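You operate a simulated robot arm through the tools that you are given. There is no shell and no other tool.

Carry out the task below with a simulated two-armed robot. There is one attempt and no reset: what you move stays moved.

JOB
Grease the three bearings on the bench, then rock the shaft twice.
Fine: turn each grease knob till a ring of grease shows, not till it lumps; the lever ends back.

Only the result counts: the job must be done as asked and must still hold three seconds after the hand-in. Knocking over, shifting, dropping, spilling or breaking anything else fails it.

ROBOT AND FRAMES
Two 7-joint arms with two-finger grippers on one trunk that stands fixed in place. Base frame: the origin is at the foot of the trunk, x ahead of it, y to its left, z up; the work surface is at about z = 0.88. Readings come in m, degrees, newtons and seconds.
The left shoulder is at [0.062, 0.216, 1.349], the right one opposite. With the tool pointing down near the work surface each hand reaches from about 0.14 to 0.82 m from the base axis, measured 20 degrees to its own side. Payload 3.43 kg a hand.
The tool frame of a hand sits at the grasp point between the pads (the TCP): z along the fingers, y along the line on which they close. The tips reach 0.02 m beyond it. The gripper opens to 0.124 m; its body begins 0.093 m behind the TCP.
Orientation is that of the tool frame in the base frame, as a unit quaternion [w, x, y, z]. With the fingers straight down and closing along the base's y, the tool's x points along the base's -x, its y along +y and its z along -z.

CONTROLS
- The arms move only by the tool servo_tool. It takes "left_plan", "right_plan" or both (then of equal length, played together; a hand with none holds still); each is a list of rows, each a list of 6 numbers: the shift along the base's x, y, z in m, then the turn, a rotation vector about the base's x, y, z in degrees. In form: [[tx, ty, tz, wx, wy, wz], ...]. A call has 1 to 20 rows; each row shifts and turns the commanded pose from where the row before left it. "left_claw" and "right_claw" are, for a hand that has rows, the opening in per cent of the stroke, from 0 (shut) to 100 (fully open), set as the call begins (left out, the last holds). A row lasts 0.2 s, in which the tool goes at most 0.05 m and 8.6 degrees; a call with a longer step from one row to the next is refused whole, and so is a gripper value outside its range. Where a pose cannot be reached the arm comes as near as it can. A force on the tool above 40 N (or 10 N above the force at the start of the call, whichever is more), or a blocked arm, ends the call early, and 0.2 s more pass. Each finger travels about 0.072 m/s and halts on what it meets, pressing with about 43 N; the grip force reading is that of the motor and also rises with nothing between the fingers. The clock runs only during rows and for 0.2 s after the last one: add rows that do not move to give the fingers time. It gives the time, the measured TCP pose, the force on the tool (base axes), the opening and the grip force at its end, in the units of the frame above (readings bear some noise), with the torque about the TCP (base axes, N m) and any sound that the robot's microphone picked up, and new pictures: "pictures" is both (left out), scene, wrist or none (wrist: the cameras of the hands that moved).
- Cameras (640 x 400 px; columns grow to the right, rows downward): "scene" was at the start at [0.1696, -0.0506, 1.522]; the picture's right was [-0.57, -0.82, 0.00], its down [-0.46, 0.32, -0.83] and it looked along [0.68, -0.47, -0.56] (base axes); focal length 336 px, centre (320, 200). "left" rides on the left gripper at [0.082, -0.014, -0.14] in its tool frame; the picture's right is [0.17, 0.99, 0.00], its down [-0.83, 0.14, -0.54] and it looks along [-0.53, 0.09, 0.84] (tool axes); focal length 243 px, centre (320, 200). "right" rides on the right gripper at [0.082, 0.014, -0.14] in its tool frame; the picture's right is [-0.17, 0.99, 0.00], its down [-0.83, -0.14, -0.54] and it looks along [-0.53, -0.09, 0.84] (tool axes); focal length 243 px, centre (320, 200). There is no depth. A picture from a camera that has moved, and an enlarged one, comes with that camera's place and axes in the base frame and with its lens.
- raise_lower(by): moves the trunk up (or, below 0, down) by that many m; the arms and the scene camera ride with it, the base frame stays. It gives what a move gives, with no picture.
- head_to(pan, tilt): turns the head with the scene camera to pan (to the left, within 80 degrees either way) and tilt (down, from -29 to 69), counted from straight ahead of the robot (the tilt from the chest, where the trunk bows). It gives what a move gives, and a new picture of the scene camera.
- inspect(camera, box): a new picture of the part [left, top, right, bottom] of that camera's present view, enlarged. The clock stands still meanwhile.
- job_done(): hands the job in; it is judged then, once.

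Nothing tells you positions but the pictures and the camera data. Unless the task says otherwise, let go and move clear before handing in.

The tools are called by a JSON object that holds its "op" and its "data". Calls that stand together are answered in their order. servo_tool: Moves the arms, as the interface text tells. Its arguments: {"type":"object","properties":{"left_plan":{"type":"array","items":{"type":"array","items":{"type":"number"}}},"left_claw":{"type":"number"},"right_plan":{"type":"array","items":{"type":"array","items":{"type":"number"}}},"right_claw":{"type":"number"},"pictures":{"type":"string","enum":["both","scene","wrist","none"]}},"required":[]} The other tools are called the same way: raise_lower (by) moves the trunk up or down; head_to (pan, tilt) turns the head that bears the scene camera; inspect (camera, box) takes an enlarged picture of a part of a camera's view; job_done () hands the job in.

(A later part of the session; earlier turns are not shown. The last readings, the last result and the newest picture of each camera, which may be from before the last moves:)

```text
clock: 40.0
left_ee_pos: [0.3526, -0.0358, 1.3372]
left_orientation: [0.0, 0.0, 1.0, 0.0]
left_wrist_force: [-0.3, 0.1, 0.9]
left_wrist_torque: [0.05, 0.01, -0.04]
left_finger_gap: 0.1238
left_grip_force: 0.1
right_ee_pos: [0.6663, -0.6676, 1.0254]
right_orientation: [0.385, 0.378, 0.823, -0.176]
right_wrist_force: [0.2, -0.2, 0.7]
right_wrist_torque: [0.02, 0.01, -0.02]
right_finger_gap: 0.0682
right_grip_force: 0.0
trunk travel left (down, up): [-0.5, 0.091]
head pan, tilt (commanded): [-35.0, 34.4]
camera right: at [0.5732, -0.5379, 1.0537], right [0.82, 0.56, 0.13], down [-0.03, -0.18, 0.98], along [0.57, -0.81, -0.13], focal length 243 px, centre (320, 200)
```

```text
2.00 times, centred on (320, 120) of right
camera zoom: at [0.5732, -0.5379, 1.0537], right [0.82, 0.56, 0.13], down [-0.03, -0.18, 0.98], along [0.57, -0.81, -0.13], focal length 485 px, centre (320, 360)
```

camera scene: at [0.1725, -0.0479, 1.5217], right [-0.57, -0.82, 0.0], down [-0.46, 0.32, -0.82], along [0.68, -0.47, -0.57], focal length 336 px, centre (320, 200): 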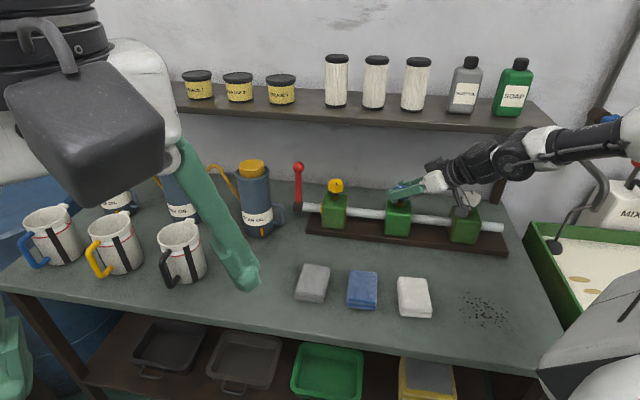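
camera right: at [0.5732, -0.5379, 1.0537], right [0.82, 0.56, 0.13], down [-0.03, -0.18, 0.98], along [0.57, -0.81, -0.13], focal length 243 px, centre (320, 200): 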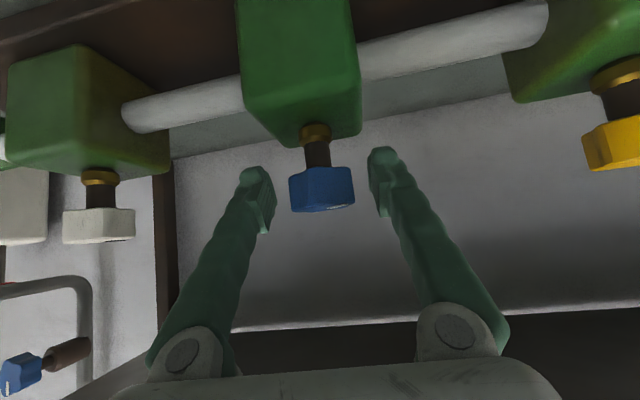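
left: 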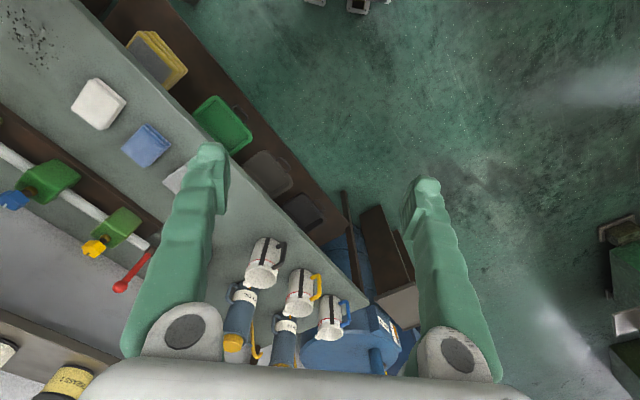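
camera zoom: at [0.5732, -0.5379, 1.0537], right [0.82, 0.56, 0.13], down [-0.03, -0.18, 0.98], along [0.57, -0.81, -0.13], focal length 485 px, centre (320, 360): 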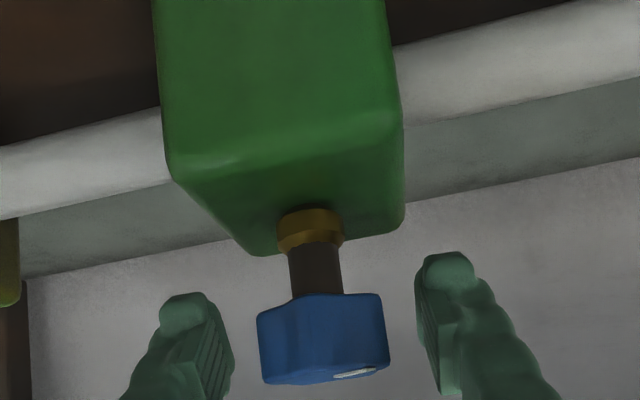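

Clean on the left face as well. I'll re-grip and turn 22° (to about 162°), then look.

{"op": "servo_tool", "data": {"right_plan": [[0, 0, 0, 0, 0, 0], [0, 0, 0, 0, 0, 0], [0, 0, 0, 0, 0, 0], [0, 0, 0, 0, 0, 7.3], [0, 0, 0, 0, 0, 7.3], [0, 0, 0, 0, 0, 7.3], [0, 0, 0, 0, 0, 0]], "right_claw": 0, "pictures": "wrist"}}

{"op": "inspect", "data": {"camera": "right", "box": [200, 20, 440, 220]}}

{"op": "inspect", "data": {"camera": "scene", "box": [350, 160, 450, 240]}}

```text
clock: 41.6
left_ee_pos: [0.3538, -0.0352, 1.3359]
left_orientation: [0.0, 0.0, 1.0, 0.0]
left_wrist_force: [0.1, 0.0, -0.3]
left_wrist_torque: [0.01, 0.02, 0.0]
left_finger_gap: 0.1239
left_grip_force: 0.1
right_ee_pos: [0.6676, -0.668, 1.0261]
right_orientation: [0.411, 0.213, 0.881, -0.099]
right_wrist_force: [4.6, 1.5, -3.0]
right_wrist_torque: [0.32, -0.28, 0.02]
right_finger_gap: 0.0366
right_grip_force: 44.9
trunk travel left (down, up): [-0.5, 0.091]
head pan, tilt (commanded): [-35.0, 34.4]
camera right: at [0.5323, -0.5824, 1.0534], right [0.55, 0.83, 0.13], down [0.04, -0.18, 0.98], along [0.84, -0.53, -0.13], focal length 243 px, centre (320, 200)
```

right: 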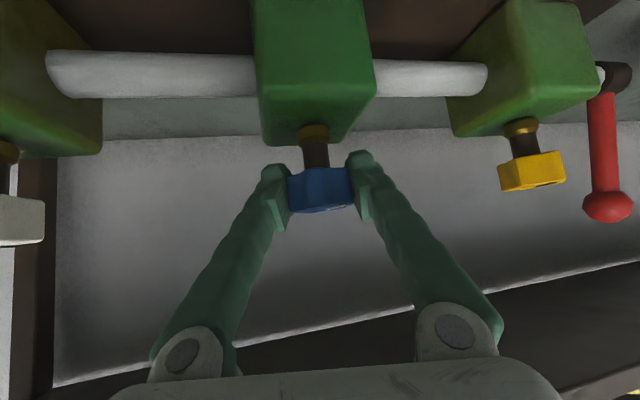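

```text
2.00 times, centred on (320, 120) of right
camera zoom: at [0.5323, -0.5824, 1.0534], right [0.55, 0.83, 0.13], down [0.04, -0.18, 0.98], along [0.84, -0.53, -0.13], focal length 485 px, centre (320, 360)
```

zoom: 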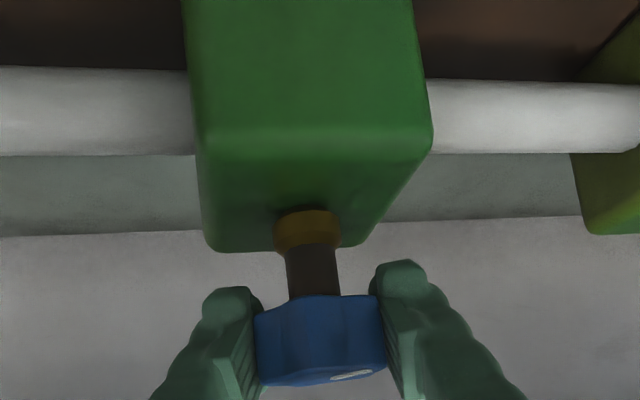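

```text
5.00 times, centred on (400, 200) of scene
camera zoom: at [0.171, -0.0506, 1.5218], right [-0.57, -0.82, 0.0], down [-0.46, 0.32, -0.82], along [0.68, -0.47, -0.57], focal length 1680 px, centre (-80, 200)
```

zoom: 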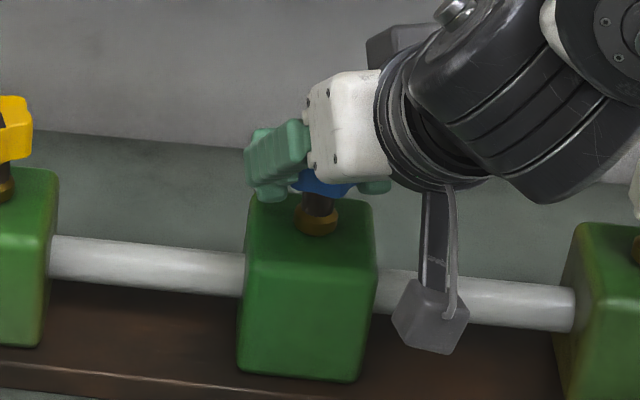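

About 162°, nothing yet. I'll go in smaller bites now: 15° more.

{"op": "servo_tool", "data": {"right_plan": [[0, 0, 0, 0, 0, 7.5], [0, 0, 0, 0, 0, 7.5], [0, 0, 0, 0, 0, 0]], "pictures": "wrist"}}

{"op": "inspect", "data": {"camera": "right", "box": [200, 20, 440, 220]}}

{"op": "inspect", "data": {"camera": "scene", "box": [350, 160, 450, 240]}}

```text
clock: 42.4
left_ee_pos: [0.3541, -0.0355, 1.3359]
left_orientation: [-0.001, 0.0, 1.0, 0.0]
left_wrist_force: [0.4, -0.4, -0.8]
left_wrist_torque: [0.02, -0.02, 0.01]
left_finger_gap: 0.1242
left_grip_force: 0.1
right_ee_pos: [0.6679, -0.6684, 1.0251]
right_orientation: [0.42, 0.098, 0.901, -0.045]
right_wrist_force: [8.6, 2.3, -5.4]
right_wrist_torque: [0.09, -0.22, 0.03]
right_finger_gap: 0.0364
right_grip_force: 44.7
trunk travel left (down, up): [-0.5, 0.091]
head pan, tilt (commanded): [-35.0, 34.4]
camera right: at [0.515, -0.6206, 1.0534], right [0.32, 0.94, 0.13], down [0.09, -0.16, 0.98], along [0.94, -0.3, -0.14], focal length 243 px, centre (320, 200)
```

right: 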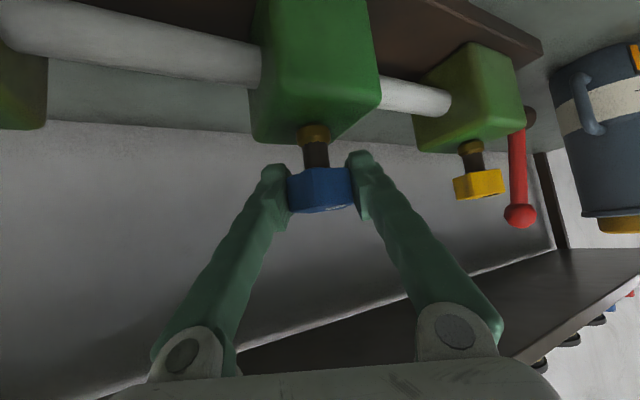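

```text
2.00 times, centred on (320, 120) of right
camera zoom: at [0.515, -0.6206, 1.0534], right [0.32, 0.94, 0.13], down [0.09, -0.16, 0.98], along [0.94, -0.3, -0.14], focal length 485 px, centre (320, 360)
```

zoom: 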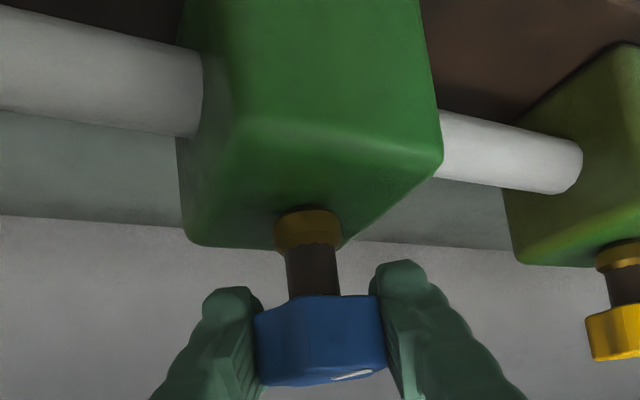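

```text
5.00 times, centred on (400, 200) of scene
camera zoom: at [0.1715, -0.051, 1.5217], right [-0.57, -0.82, 0.0], down [-0.46, 0.32, -0.82], along [0.68, -0.47, -0.57], focal length 1680 px, centre (-80, 200)
```

zoom: 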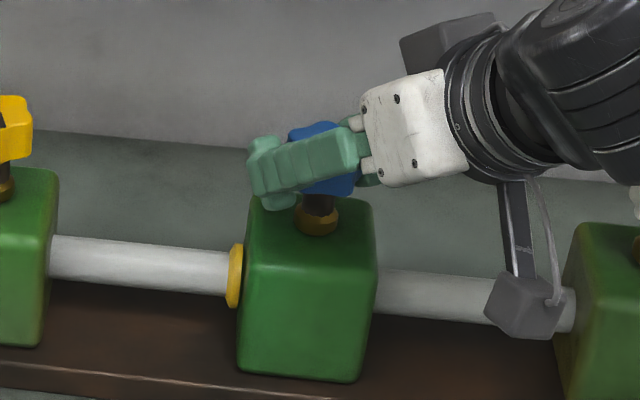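

A clean even ring now shows on the left of the blue block, at about 177°. I'll stop there, release, back off and verify.

{"op": "servo_tool", "data": {"right_plan": [[0, 0, 0, 0, 0, 0], [0, 0, 0, 0, 0, 0], [-0.0299, 0.0069, 0.0257, 0, 0, 0], [-0.0299, 0.0069, 0.0257, 0, 0, 0], [-0.02, 0.02, 0.01, 0, 0, 0], [0, 0, 0, 0, 0, 0]], "right_claw": 55, "pictures": "both"}}

{"op": "inspect", "data": {"camera": "scene", "box": [350, 160, 450, 240]}}

{"op": "inspect", "data": {"camera": "right", "box": [200, 20, 440, 180]}}

```text
clock: 43.8
left_ee_pos: [0.3527, -0.0334, 1.3382]
left_orientation: [0.001, 0.0, 1.0, 0.0]
left_wrist_force: [-0.3, -0.5, 0.7]
left_wrist_torque: [0.04, 0.0, 0.01]
left_finger_gap: 0.1242
left_grip_force: 0.2
right_ee_pos: [0.5873, -0.6348, 1.0909]
right_orientation: [0.42, 0.096, 0.901, -0.045]
right_wrist_force: [0.3, 0.0, 0.2]
right_wrist_torque: [0.0, 0.01, -0.02]
right_finger_gap: 0.0682
right_grip_force: 0.1
trunk travel left (down, up): [-0.5, 0.091]
head pan, tilt (commanded): [-35.0, 34.4]
camera scene: at [0.1693, -0.0505, 1.522], right [-0.57, -0.82, 0.0], down [-0.46, 0.32, -0.83], along [0.68, -0.47, -0.56], focal length 336 px, centre (320, 200)
camera right: at [0.4337, -0.5866, 1.1169], right [0.32, 0.94, 0.13], down [0.09, -0.16, 0.98], along [0.94, -0.3, -0.13], focal length 243 px, centre (320, 200)
```

scene: 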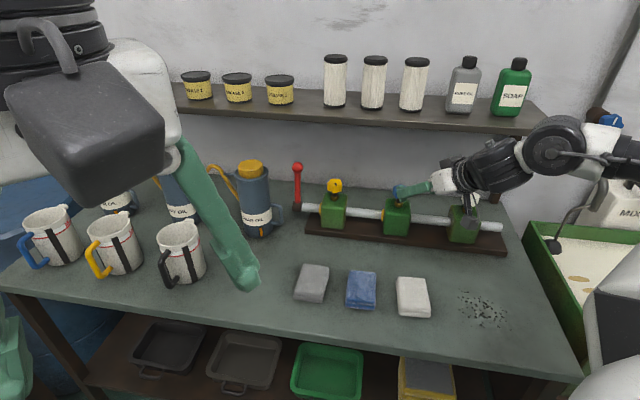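
right: 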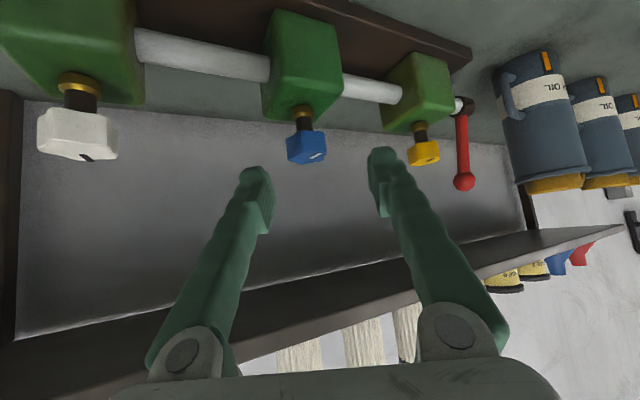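

```text
5.00 times, centred on (400, 200) of scene
camera zoom: at [0.1693, -0.0505, 1.522], right [-0.57, -0.82, 0.0], down [-0.46, 0.32, -0.83], along [0.68, -0.47, -0.56], focal length 1680 px, centre (-80, 200)
```

zoom: 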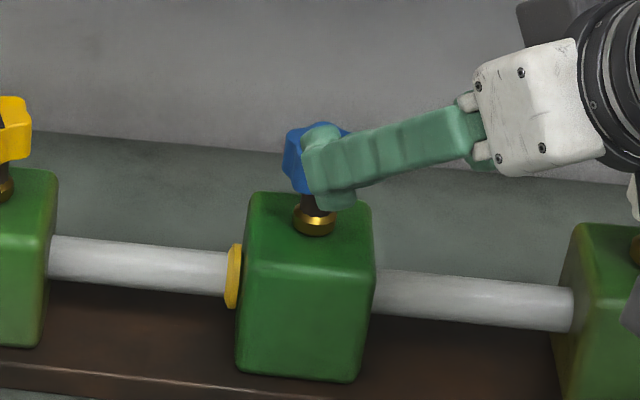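

```text
2.50 times, centred on (320, 100) of right
camera zoom: at [0.4337, -0.5866, 1.1169], right [0.32, 0.94, 0.13], down [0.09, -0.16, 0.98], along [0.94, -0.3, -0.13], focal length 606 px, centre (320, 450)
```

zoom: 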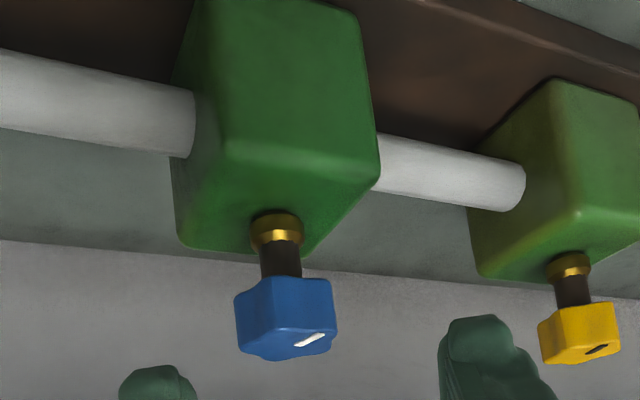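

Blue's ring holds. The white knob should be at about [0.539,-0.797], so I'll turn to face the bench squarely and move to 8 cm short of it.

{"op": "servo_tool", "data": {"right_plan": [[-0.0229, -0.0296, 0.0, 0, 0, -8], [-0.0229, -0.0296, 0.0, 0, 0, -8], [-0.0229, -0.0296, -0.006, 0, 0, -8], [-0.0229, -0.0296, -0.006, 0, 0, -8], [0, 0, 0, 0, 0, 0]], "pictures": "both"}}

{"op": "inspect", "data": {"camera": "right", "box": [240, 70, 400, 170]}}

{"op": "inspect", "data": {"camera": "scene", "box": [300, 160, 420, 240]}}

```text
clock: 45.0
left_ee_pos: [0.3525, -0.0338, 1.3368]
left_orientation: [0.0, -0.001, 1.0, 0.0]
left_wrist_force: [-0.4, 0.1, -0.1]
left_wrist_torque: [-0.02, 0.02, -0.02]
left_finger_gap: 0.1239
left_grip_force: 0.1
right_ee_pos: [0.4945, -0.7528, 1.0751]
right_orientation: [0.391, 0.343, 0.839, -0.16]
right_wrist_force: [1.1, -0.2, 0.1]
right_wrist_torque: [0.01, -0.01, 0.03]
right_finger_gap: 0.068
right_grip_force: 0.0
trunk travel left (down, up): [-0.5, 0.091]
head pan, tilt (commanded): [-35.0, 34.4]
camera scene: at [0.1698, -0.0502, 1.522], right [-0.57, -0.82, 0.0], down [-0.46, 0.32, -0.83], along [0.68, -0.47, -0.56], focal length 336 px, centre (320, 200)
camera right: at [0.3905, -0.631, 1.1035], right [0.77, 0.63, 0.13], down [-0.01, -0.18, 0.98], along [0.64, -0.76, -0.13], focal length 243 px, centre (320, 200)
```

scene: 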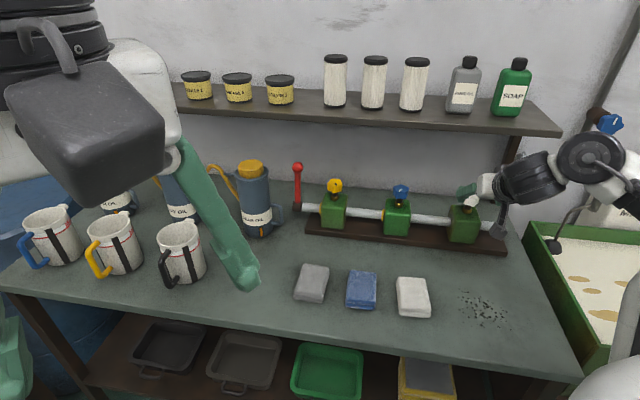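
right: 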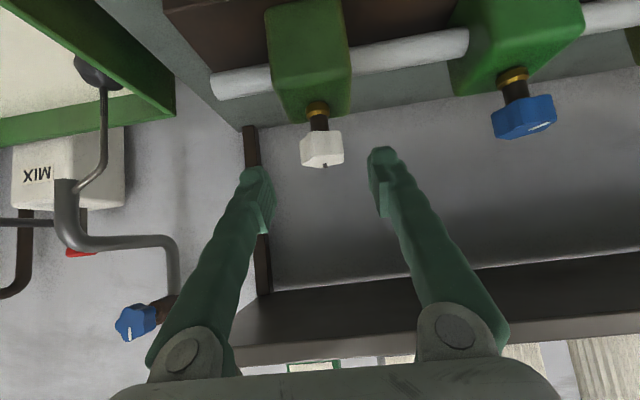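

```text
4.00 times, centred on (320, 120) of right
camera zoom: at [0.3905, -0.631, 1.1035], right [0.77, 0.63, 0.13], down [-0.01, -0.18, 0.98], along [0.64, -0.76, -0.13], focal length 970 px, centre (320, 520)
```

zoom: 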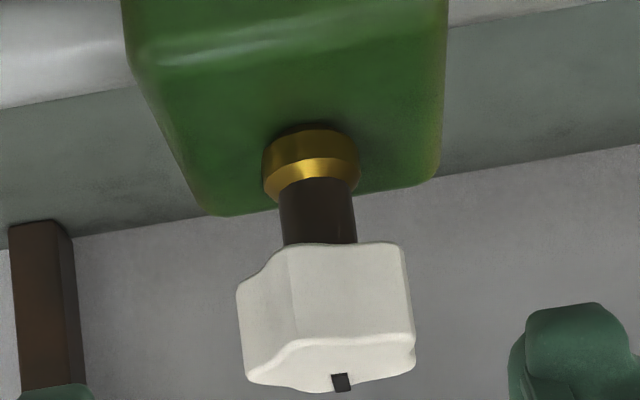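

```text
5.00 times, centred on (360, 200) of scene
camera zoom: at [0.1698, -0.0502, 1.522], right [-0.57, -0.82, 0.0], down [-0.46, 0.32, -0.83], along [0.68, -0.47, -0.56], focal length 1680 px, centre (120, 200)
```

zoom: 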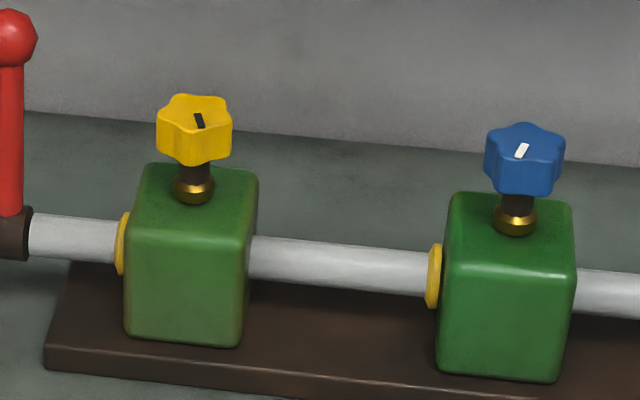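

Both rings look good, and the white knob is confirmed at about [0.540,-0.797]. I'll advance to straddle it.

{"op": "servo_tool", "data": {"right_plan": [[0.0151, -0.0147, -0.0162, 0, 0, 0], [0.0151, -0.0147, -0.0162, 0, 0, 0], [0.0151, -0.0147, -0.0162, 0, 0, 0], [0, 0, 0, 0, 0, 0]], "pictures": "wrist"}}

{"op": "inspect", "data": {"camera": "right", "box": [240, 110, 400, 220]}}

{"op": "inspect", "data": {"camera": "scene", "box": [410, 150, 530, 250]}}

```text
clock: 46.0
left_ee_pos: [0.3525, -0.0338, 1.3362]
left_orientation: [0.0, -0.001, 1.0, 0.001]
left_wrist_force: [-0.1, 0.1, -0.2]
left_wrist_torque: [0.0, 0.02, -0.02]
left_finger_gap: 0.1239
left_grip_force: 0.0
right_ee_pos: [0.5413, -0.7971, 1.0276]
right_orientation: [0.391, 0.343, 0.839, -0.16]
right_wrist_force: [0.3, -0.4, -0.1]
right_wrist_torque: [0.0, 0.0, -0.01]
right_finger_gap: 0.0681
right_grip_force: 0.1
trunk travel left (down, up): [-0.5, 0.091]
head pan, tilt (commanded): [-35.0, 34.4]
camera right: at [0.4355, -0.6753, 1.0549], right [0.77, 0.63, 0.13], down [-0.01, -0.18, 0.98], along [0.64, -0.75, -0.13], focal length 243 px, centre (320, 200)
```

right: 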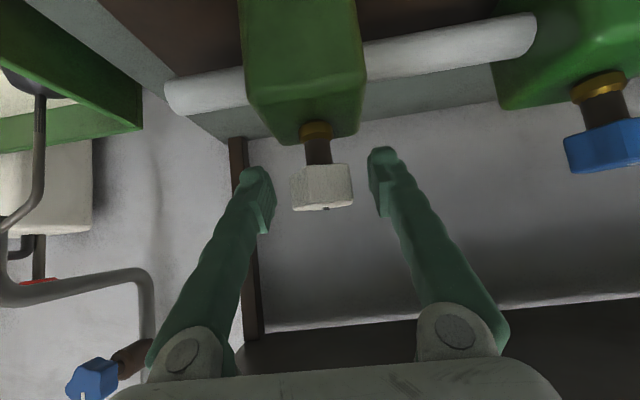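

```text
3.64 times, centred on (320, 165) of right
camera zoom: at [0.4355, -0.6753, 1.0549], right [0.77, 0.63, 0.13], down [-0.01, -0.18, 0.98], along [0.64, -0.75, -0.13], focal length 882 px, centre (320, 327)
```

zoom: 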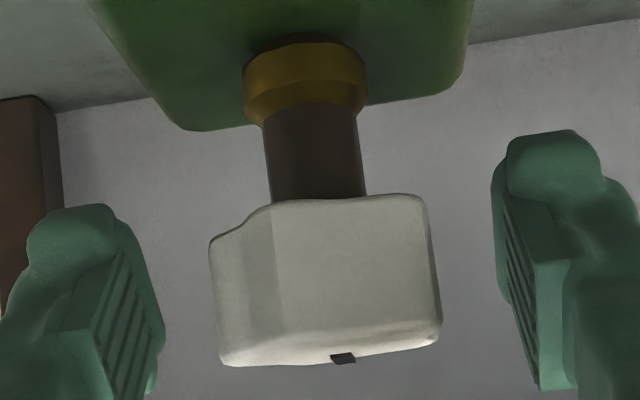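

```text
4.00 times, centred on (470, 200) of scene
camera zoom: at [0.1694, -0.0506, 1.522], right [-0.57, -0.82, 0.0], down [-0.46, 0.32, -0.83], along [0.68, -0.47, -0.56], focal length 1344 px, centre (-280, 200)
```

zoom: 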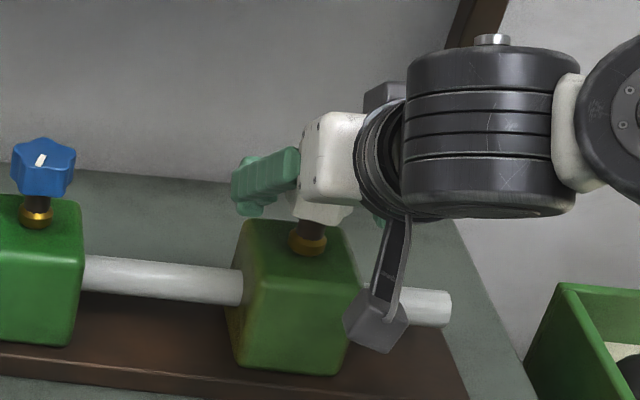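

White is well centred and its left face is clean. I'll close and test 16° counter-clockwise.

{"op": "servo_tool", "data": {"right_plan": [[0, 0, 0, 0, 0, 0], [0, 0, 0, 0, 0, 0], [0, 0, 0, 0, 0, 0], [0, 0, 0, 0, 0, 8], [0, 0, 0, 0, 0, 8], [0, 0, 0, 0, 0, 0]], "right_claw": 0, "pictures": "wrist"}}

{"op": "inspect", "data": {"camera": "right", "box": [240, 110, 400, 220]}}

```text
clock: 47.4
left_ee_pos: [0.3551, -0.0342, 1.3369]
left_orientation: [-0.001, 0.0, 1.0, 0.0]
left_wrist_force: [-0.6, 0.3, 0.0]
left_wrist_torque: [0.02, 0.0, 0.02]
left_finger_gap: 0.1239
left_grip_force: 0.1
right_ee_pos: [0.5436, -0.7975, 1.0272]
right_orientation: [0.41, 0.221, 0.879, -0.103]
right_wrist_force: [17.9, 1.6, -0.9]
right_wrist_torque: [-0.01, -0.96, -0.04]
right_finger_gap: 0.0366
right_grip_force: 45.1
trunk travel left (down, up): [-0.5, 0.091]
head pan, tilt (commanded): [-35.0, 34.4]
camera right: at [0.409, -0.7091, 1.0547], right [0.56, 0.82, 0.13], down [0.04, -0.18, 0.98], along [0.83, -0.55, -0.13], focal length 243 px, centre (320, 200)
```

right: 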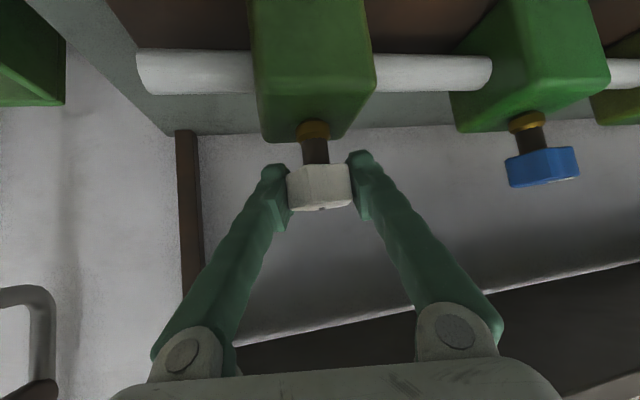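

```text
3.64 times, centred on (320, 165) of right
camera zoom: at [0.409, -0.7091, 1.0547], right [0.56, 0.82, 0.13], down [0.04, -0.18, 0.98], along [0.83, -0.55, -0.13], focal length 882 px, centre (320, 327)
```

zoom: 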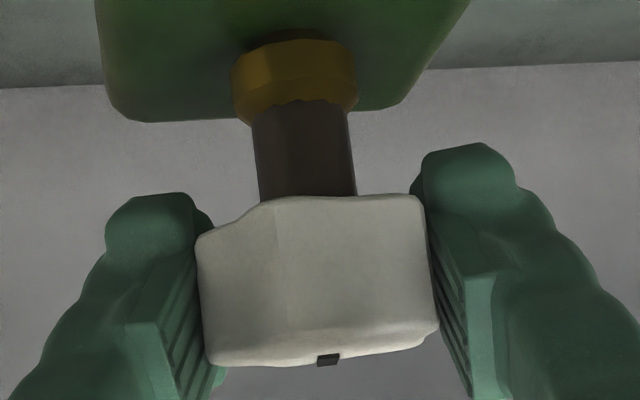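

White also follows counter-clockwise freely. I'll turn another 20° (to about 36°), then swing the hand back 72° to a -81° heading for longer strokes.

{"op": "servo_tool", "data": {"right_plan": [[0.001, -0.0005, 0, 0, 0, 7], [0, 0, 0, 0, 0, 7], [0, 0, 0, 0, 0, 6], [0, 0, 0, 0, 0, 0]], "pictures": "none"}}

{"op": "servo_tool", "data": {"right_plan": [[0, 0, 0, 0, 0, 0], [0, 0, 0, 0, 0, 0], [0, 0, 0, 0, 0, -8], [0, 0, 0, 0, 0, -8], [0, 0, 0, 0, 0, -8], [0, 0, 0, 0, 0, -8], [0, 0, 0, 0, 0, -8], [0, 0, 0, 0, 0, -8], [0, 0, 0, 0, 0, -8], [0, 0, 0, 0, 0, -8], [0, 0, 0, 0, 0, -8], [0, 0, 0, 0, 0, 0]], "right_claw": 55, "pictures": "both"}}

{"op": "inspect", "data": {"camera": "right", "box": [200, 20, 440, 220]}}

{"op": "inspect", "data": {"camera": "scene", "box": [410, 150, 530, 250]}}

```text
clock: 48.4
left_ee_pos: [0.3536, -0.0334, 1.3367]
left_orientation: [-0.001, 0.0, 1.0, -0.001]
left_wrist_force: [0.4, 0.1, -0.2]
left_wrist_torque: [-0.01, 0.01, -0.03]
left_finger_gap: 0.124
left_grip_force: 0.0
right_ee_pos: [0.5434, -0.7965, 1.0279]
right_orientation: [0.421, 0.065, 0.904, -0.031]
right_wrist_force: [13.5, 6.6, 4.1]
right_wrist_torque: [0.1, -0.25, -0.06]
right_finger_gap: 0.0364
right_grip_force: 45.2
trunk travel left (down, up): [-0.5, 0.091]
head pan, tilt (commanded): [-35.0, 34.4]
```

```text
clock: 51.0
left_ee_pos: [0.3526, -0.0354, 1.3381]
left_orientation: [-0.001, -0.001, 1.0, 0.0]
left_wrist_force: [-0.1, 0.3, -0.3]
left_wrist_torque: [0.01, -0.04, -0.01]
left_finger_gap: 0.1241
left_grip_force: 0.0
right_ee_pos: [0.5415, -0.7976, 1.0263]
right_orientation: [0.323, 0.585, 0.692, -0.273]
right_wrist_force: [1.2, 0.6, 0.5]
right_wrist_torque: [0.0, 0.0, -0.01]
right_finger_gap: 0.0682
right_grip_force: 0.1
trunk travel left (down, up): [-0.5, 0.091]
head pan, tilt (commanded): [-35.0, 34.4]
camera scene: at [0.1691, -0.0507, 1.522], right [-0.57, -0.82, 0.0], down [-0.46, 0.32, -0.83], along [0.68, -0.47, -0.56], focal length 336 px, centre (320, 200)
camera right: at [0.5291, -0.6374, 1.0546], right [0.99, 0.06, 0.13], down [-0.12, -0.14, 0.98], along [0.07, -0.99, -0.13], focal length 243 px, centre (320, 200)
```

scene: 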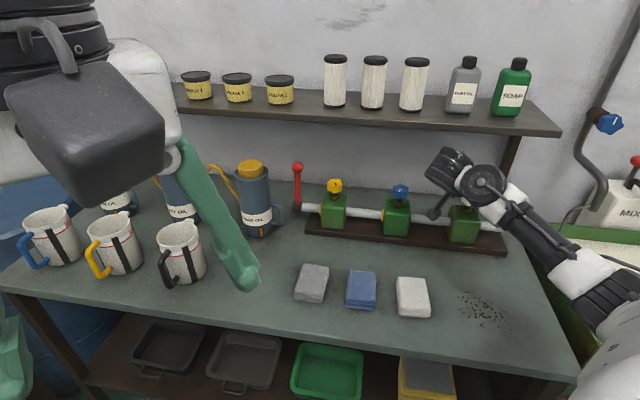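
right: 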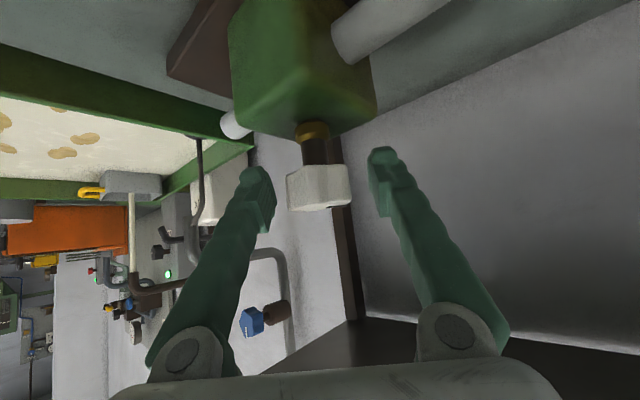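

```text
2.00 times, centred on (320, 120) of right
camera zoom: at [0.5291, -0.6374, 1.0546], right [0.99, 0.06, 0.13], down [-0.12, -0.14, 0.98], along [0.07, -0.99, -0.13], focal length 485 px, centre (320, 360)
```

zoom: 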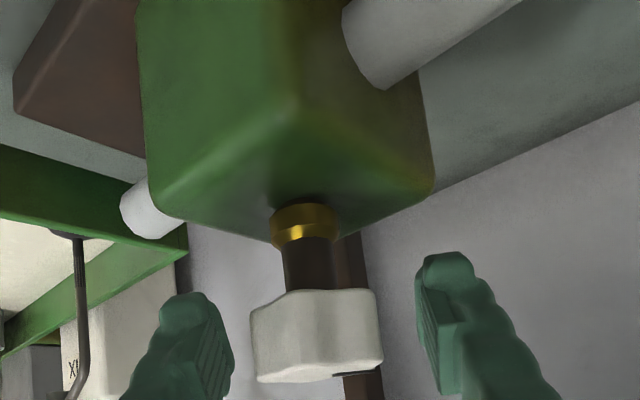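

```text
4.00 times, centred on (470, 200) of scene
camera zoom: at [0.1691, -0.0507, 1.522], right [-0.57, -0.82, 0.0], down [-0.46, 0.32, -0.83], along [0.68, -0.47, -0.56], focal length 1344 px, centre (-280, 200)
```

zoom: 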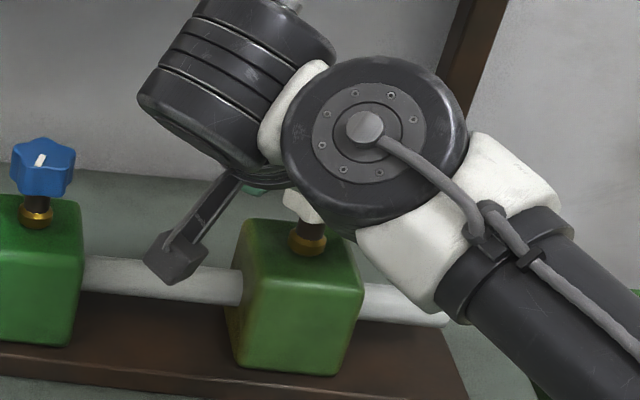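

At this heading the wrist camera sees white's left face directly, and there's no ring at about 36°. I'll grip and turn 36°.

{"op": "servo_tool", "data": {"right_plan": [[0, 0, 0, 0, 0, 0], [0, 0, 0, 0, 0, 0], [0, 0, 0, 0, 0, 0], [0, 0, 0, 0, 0, 7.2], [0, 0, 0, 0, 0, 7.2], [0, 0, 0, 0, 0, 7.2], [0, 0, 0, 0, 0, 7.2], [0, 0, 0, 0, 0, 7.2], [0, 0, 0, 0, 0, 0]], "right_claw": 0, "pictures": "wrist"}}

{"op": "inspect", "data": {"camera": "right", "box": [200, 20, 440, 220]}}

{"op": "inspect", "data": {"camera": "scene", "box": [410, 150, 530, 250]}}

```text
clock: 53.0
left_ee_pos: [0.3551, -0.036, 1.3369]
left_orientation: [-0.001, -0.001, 1.0, 0.001]
left_wrist_force: [-0.2, 0.0, 0.7]
left_wrist_torque: [-0.03, -0.01, 0.01]
left_finger_gap: 0.1238
left_grip_force: 0.2
right_ee_pos: [0.5439, -0.7972, 1.0268]
right_orientation: [0.391, 0.342, 0.84, -0.159]
right_wrist_force: [7.0, -7.1, -3.9]
right_wrist_torque: [-0.61, -0.51, 0.04]
right_finger_gap: 0.0361
right_grip_force: 45.0
trunk travel left (down, up): [-0.5, 0.091]
head pan, tilt (commanded): [-35.0, 34.4]
camera right: at [0.438, -0.6763, 1.054], right [0.76, 0.63, 0.13], down [-0.01, -0.18, 0.98], along [0.64, -0.75, -0.13], focal length 243 px, centre (320, 200)
```

right: 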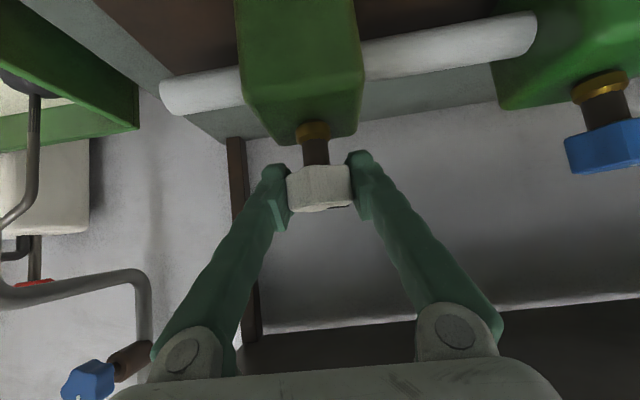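

```text
2.00 times, centred on (320, 120) of right
camera zoom: at [0.438, -0.6763, 1.054], right [0.76, 0.63, 0.13], down [-0.01, -0.18, 0.98], along [0.64, -0.75, -0.13], focal length 485 px, centre (320, 360)
```

zoom: 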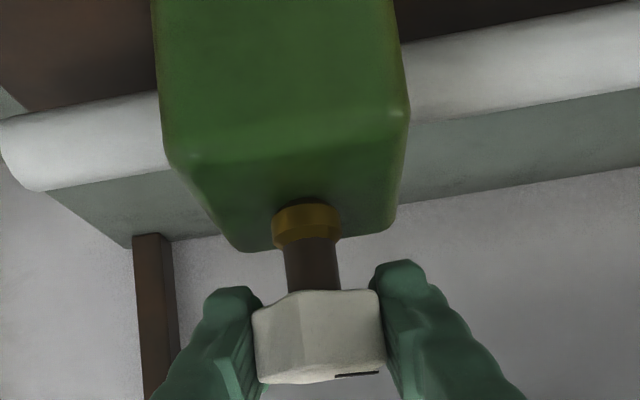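

```text
4.00 times, centred on (470, 200) of scene
camera zoom: at [0.1708, -0.052, 1.5218], right [-0.57, -0.82, 0.0], down [-0.46, 0.32, -0.82], along [0.68, -0.47, -0.57], focal length 1344 px, centre (-280, 200)
```

zoom: 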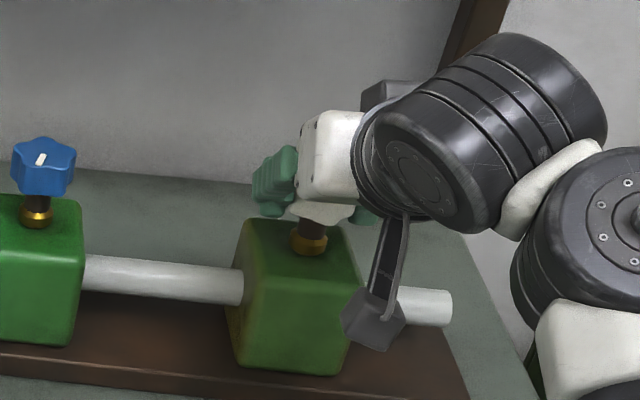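

White is at about 72°, no ring. I'll continue 36° more (to about 108°).

{"op": "servo_tool", "data": {"right_plan": [[0, 0, 0, 0, 0, 7.2], [0, 0, 0, 0, 0, 7.2], [0, 0, 0, 0, 0, 7.2], [0, 0, 0, 0, 0, 7.2], [0, 0, 0, 0, 0, 7.2], [0, 0, 0, 0, 0, 0]], "pictures": "wrist"}}

{"op": "inspect", "data": {"camera": "right", "box": [200, 20, 440, 220]}}

{"op": "inspect", "data": {"camera": "scene", "box": [410, 150, 530, 250]}}

```text
clock: 54.4
left_ee_pos: [0.3551, -0.0344, 1.3354]
left_orientation: [0.0, 0.0, 1.0, 0.0]
left_wrist_force: [-0.6, 0.4, 0.0]
left_wrist_torque: [0.02, -0.02, 0.01]
left_finger_gap: 0.1238
left_grip_force: 0.1
right_ee_pos: [0.5443, -0.7967, 1.0274]
right_orientation: [0.421, 0.065, 0.904, -0.03]
right_wrist_force: [12.3, 8.5, -2.4]
right_wrist_torque: [0.13, -0.68, -0.04]
right_finger_gap: 0.036
right_grip_force: 44.9
trunk travel left (down, up): [-0.5, 0.091]
head pan, tilt (commanded): [-35.0, 34.4]
camera right: at [0.3876, -0.7597, 1.0541], right [0.25, 0.96, 0.13], down [0.1, -0.16, 0.98], along [0.96, -0.23, -0.14], focal length 243 px, centre (320, 200)
```

right: 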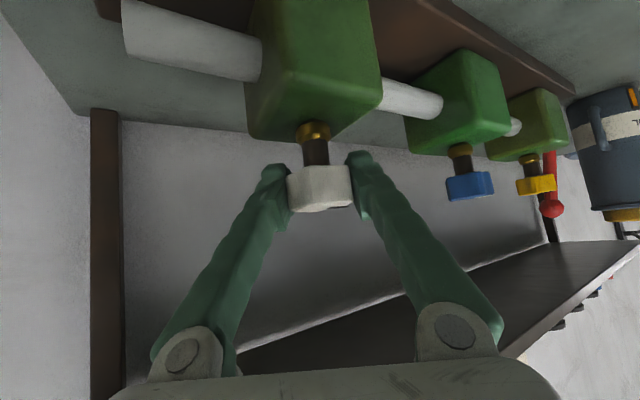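

```text
2.00 times, centred on (320, 120) of right
camera zoom: at [0.3876, -0.7597, 1.0541], right [0.25, 0.96, 0.13], down [0.1, -0.16, 0.98], along [0.96, -0.23, -0.14], focal length 485 px, centre (320, 360)
```

zoom: 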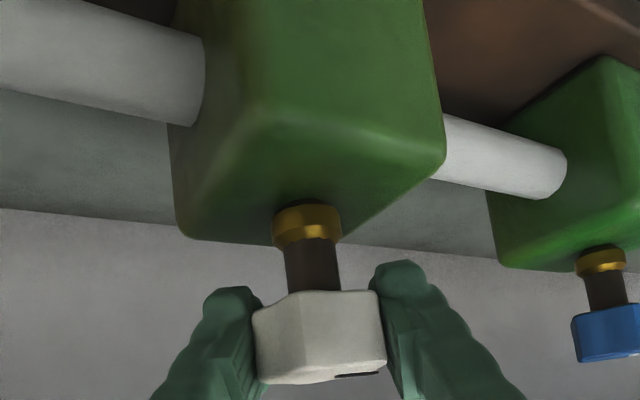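

```text
4.00 times, centred on (470, 200) of scene
camera zoom: at [0.1717, -0.0498, 1.5217], right [-0.57, -0.82, 0.0], down [-0.46, 0.32, -0.82], along [0.68, -0.47, -0.57], focal length 1344 px, centre (-280, 200)
```

zoom: 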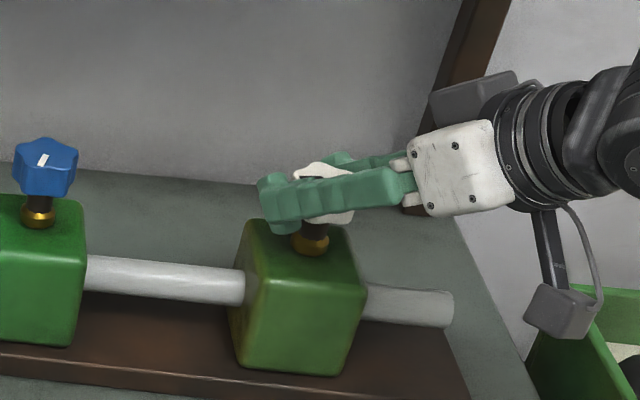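

White is at about 108°, still clean. I'll ratchet: open and swing back 72°.

{"op": "servo_tool", "data": {"right_plan": [[0, 0, 0, 0, 0, 0], [0, 0, 0, 0, 0, 0], [0, 0, 0, 0, 0, -8], [0, 0, 0, 0, 0, -8], [0, 0, 0, 0, 0, -8], [0, 0, 0, 0, 0, -8], [0, 0, 0, 0, 0, -8], [0, 0, 0, 0, 0, -8], [0, 0, 0, 0, 0, -8], [0, 0, 0, 0, 0, -8], [0, 0, 0, 0, 0, -8], [0, 0, 0, 0, 0, 0]], "right_claw": 55, "pictures": "wrist"}}

{"op": "servo_tool", "data": {"right_plan": [[0, 0, 0, 0, 0, 0], [0, 0, 0, 0, 0, 0], [0, 0, 0, 0, 0, 0], [0, 0, 0, 0, 0, 7.2], [0, 0, 0, 0, 0, 7.2], [0, 0, 0, 0, 0, 7.2], [0, 0, 0, 0, 0, 7.2], [0, 0, 0, 0, 0, 0]], "right_claw": 0, "pictures": "wrist"}}

{"op": "inspect", "data": {"camera": "right", "box": [200, 20, 440, 220]}}

{"op": "inspect", "data": {"camera": "scene", "box": [410, 150, 530, 250]}}

```text
clock: 57.0
left_ee_pos: [0.3534, -0.0354, 1.3366]
left_orientation: [-0.001, 0.0, 1.0, 0.001]
left_wrist_force: [0.0, 0.6, 0.5]
left_wrist_torque: [0.02, 0.02, -0.01]
left_finger_gap: 0.1242
left_grip_force: 0.1
right_ee_pos: [0.5408, -0.7978, 1.0277]
right_orientation: [0.322, 0.586, 0.691, -0.273]
right_wrist_force: [-0.2, 1.1, -0.5]
right_wrist_torque: [0.05, -0.01, 0.0]
right_finger_gap: 0.0681
right_grip_force: 0.0
trunk travel left (down, up): [-0.5, 0.091]
head pan, tilt (commanded): [-35.0, 34.4]
camera right: at [0.5287, -0.6379, 1.0551], right [0.99, 0.06, 0.13], down [-0.12, -0.14, 0.98], along [0.07, -0.99, -0.13], focal length 243 px, centre (320, 200)
```

right: 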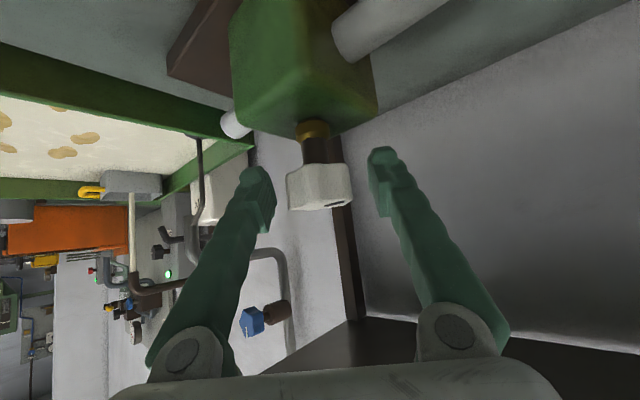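

```text
clock: 58.8
left_ee_pos: [0.3539, -0.0356, 1.3375]
left_orientation: [0.0, 0.0, 1.0, 0.0]
left_wrist_force: [-0.2, -0.4, 1.2]
left_wrist_torque: [0.0, -0.03, -0.04]
left_finger_gap: 0.1241
left_grip_force: 0.1
right_ee_pos: [0.5433, -0.7974, 1.0282]
right_orientation: [0.38, 0.394, 0.816, -0.184]
right_wrist_force: [3.4, -2.3, -1.6]
right_wrist_torque: [-0.33, -0.16, 0.0]
right_finger_gap: 0.0358
right_grip_force: 45.6
trunk travel left (down, up): [-0.5, 0.091]
head pan, tilt (commanded): [-35.0, 34.4]
camera right: at [0.4539, -0.6644, 1.0545], right [0.84, 0.53, 0.13], down [-0.03, -0.18, 0.98], along [0.55, -0.83, -0.13], focal length 243 px, centre (320, 200)
```

right: 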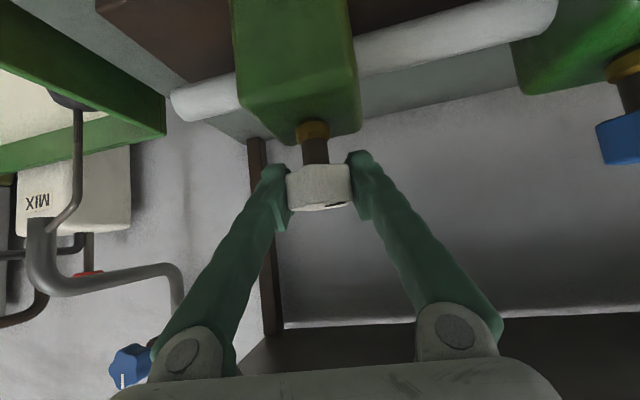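

```text
2.00 times, centred on (320, 120) of right
camera zoom: at [0.4539, -0.6644, 1.0545], right [0.84, 0.53, 0.13], down [-0.03, -0.18, 0.98], along [0.55, -0.83, -0.13], focal length 485 px, centre (320, 360)
```

zoom: 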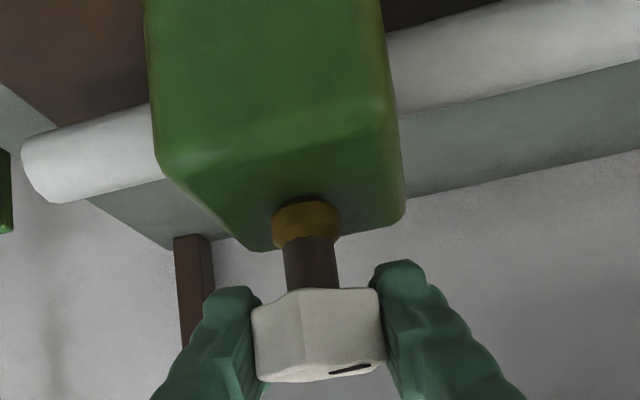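

```text
4.00 times, centred on (470, 200) of scene
camera zoom: at [0.17, -0.0515, 1.5219], right [-0.57, -0.82, 0.0], down [-0.46, 0.32, -0.82], along [0.68, -0.47, -0.57], focal length 1344 px, centre (-280, 200)
```

zoom: 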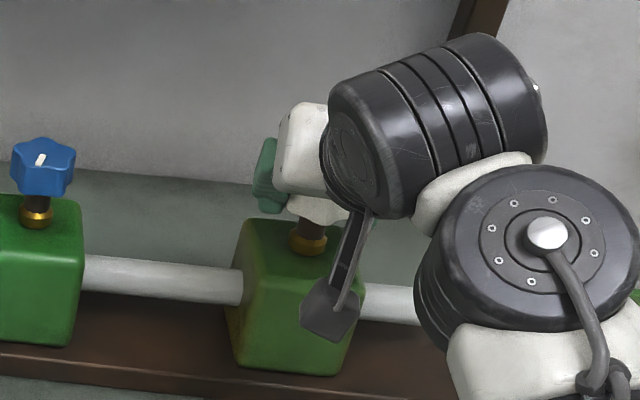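

White is at about 137°, clean. I'll use smaller bites from here: 16° more.

{"op": "servo_tool", "data": {"right_plan": [[0, 0, 0, 0, 0, 8], [0, 0, 0, 0, 0, 8], [0, 0, 0, 0, 0, 0]], "pictures": "none"}}

{"op": "inspect", "data": {"camera": "right", "box": [200, 20, 440, 220]}}

{"op": "inspect", "data": {"camera": "scene", "box": [410, 150, 530, 250]}}

```text
clock: 59.6
left_ee_pos: [0.3546, -0.0347, 1.3363]
left_orientation: [0.0, -0.002, 1.0, -0.001]
left_wrist_force: [-0.9, -0.6, -0.3]
left_wrist_torque: [0.0, -0.03, 0.01]
left_finger_gap: 0.1241
left_grip_force: 0.0
right_ee_pos: [0.5434, -0.7976, 1.0277]
right_orientation: [0.403, 0.276, 0.863, -0.129]
right_wrist_force: [9.6, -4.6, 0.1]
right_wrist_torque: [0.04, 0.14, -0.01]
right_finger_gap: 0.036
right_grip_force: 44.9
trunk travel left (down, up): [-0.5, 0.091]
head pan, tilt (commanded): [-35.0, 34.4]
```

```text
2.00 times, centred on (320, 120) of right
camera zoom: at [0.4213, -0.6935, 1.0542], right [0.66, 0.74, 0.13], down [0.02, -0.18, 0.98], along [0.75, -0.65, -0.13], focal length 485 px, centre (320, 360)
```

zoom: 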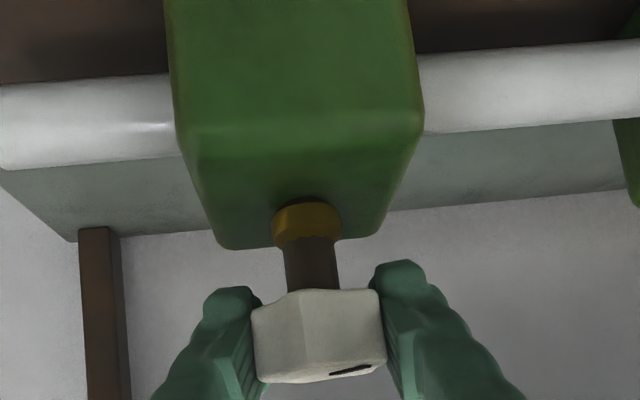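

```text
4.00 times, centred on (470, 200) of scene
camera zoom: at [0.1711, -0.0513, 1.5218], right [-0.57, -0.82, 0.0], down [-0.46, 0.32, -0.82], along [0.68, -0.47, -0.57], focal length 1344 px, centre (-280, 200)
```

zoom: 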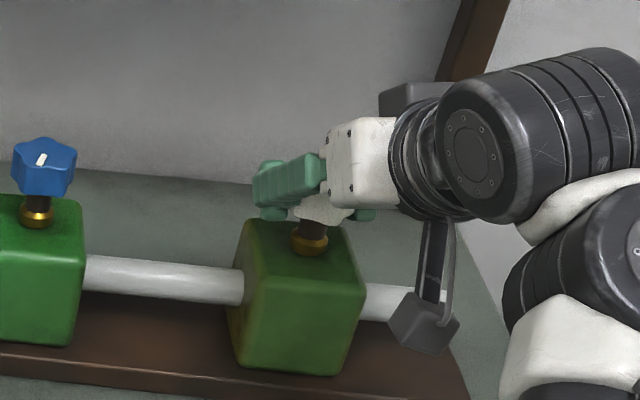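

White is at about 153°, no ring. Another 12°.

{"op": "servo_tool", "data": {"right_plan": [[0, 0, 0, 0, 0, 6], [0, 0, 0, 0, 0, 6], [0, 0, 0, 0, 0, 0]], "pictures": "none"}}

{"op": "inspect", "data": {"camera": "right", "box": [200, 20, 440, 220]}}

{"op": "inspect", "data": {"camera": "scene", "box": [410, 150, 530, 250]}}

```text
clock: 60.4
left_ee_pos: [0.356, -0.0351, 1.3374]
left_orientation: [-0.001, -0.001, 1.0, 0.001]
left_wrist_force: [0.2, 0.1, 0.1]
left_wrist_torque: [0.0, -0.01, -0.01]
left_finger_gap: 0.124
left_grip_force: 0.1
right_ee_pos: [0.5443, -0.7979, 1.0265]
right_orientation: [0.413, 0.184, 0.888, -0.086]
right_wrist_force: [13.8, -1.0, 2.8]
right_wrist_torque: [0.33, 0.29, -0.02]
right_finger_gap: 0.0361
right_grip_force: 44.8
trunk travel left (down, up): [-0.5, 0.091]
head pan, tilt (commanded): [-35.0, 34.4]
```

```text
2.00 times, centred on (320, 120) of right
camera zoom: at [0.4028, -0.7206, 1.0543], right [0.49, 0.86, 0.13], down [0.06, -0.18, 0.98], along [0.87, -0.48, -0.13], focal length 485 px, centre (320, 360)
```

zoom: 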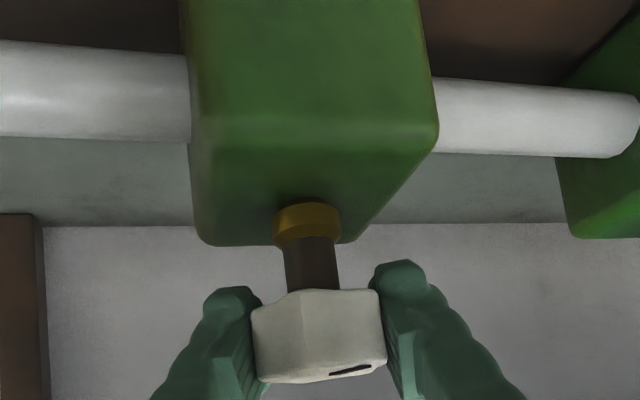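

```text
4.00 times, centred on (470, 200) of scene
camera zoom: at [0.1716, -0.0504, 1.5218], right [-0.57, -0.82, 0.0], down [-0.46, 0.32, -0.82], along [0.68, -0.47, -0.57], focal length 1344 px, centre (-280, 200)
```

zoom: 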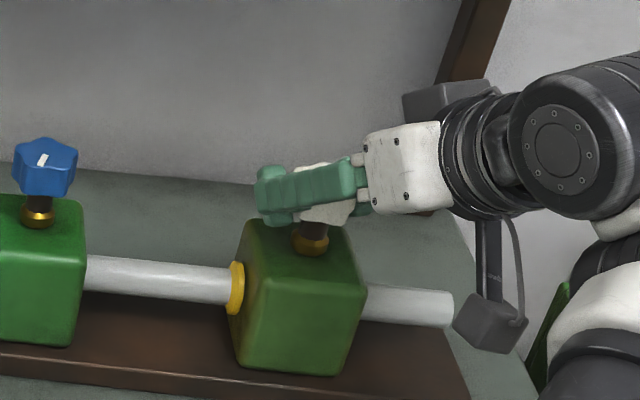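

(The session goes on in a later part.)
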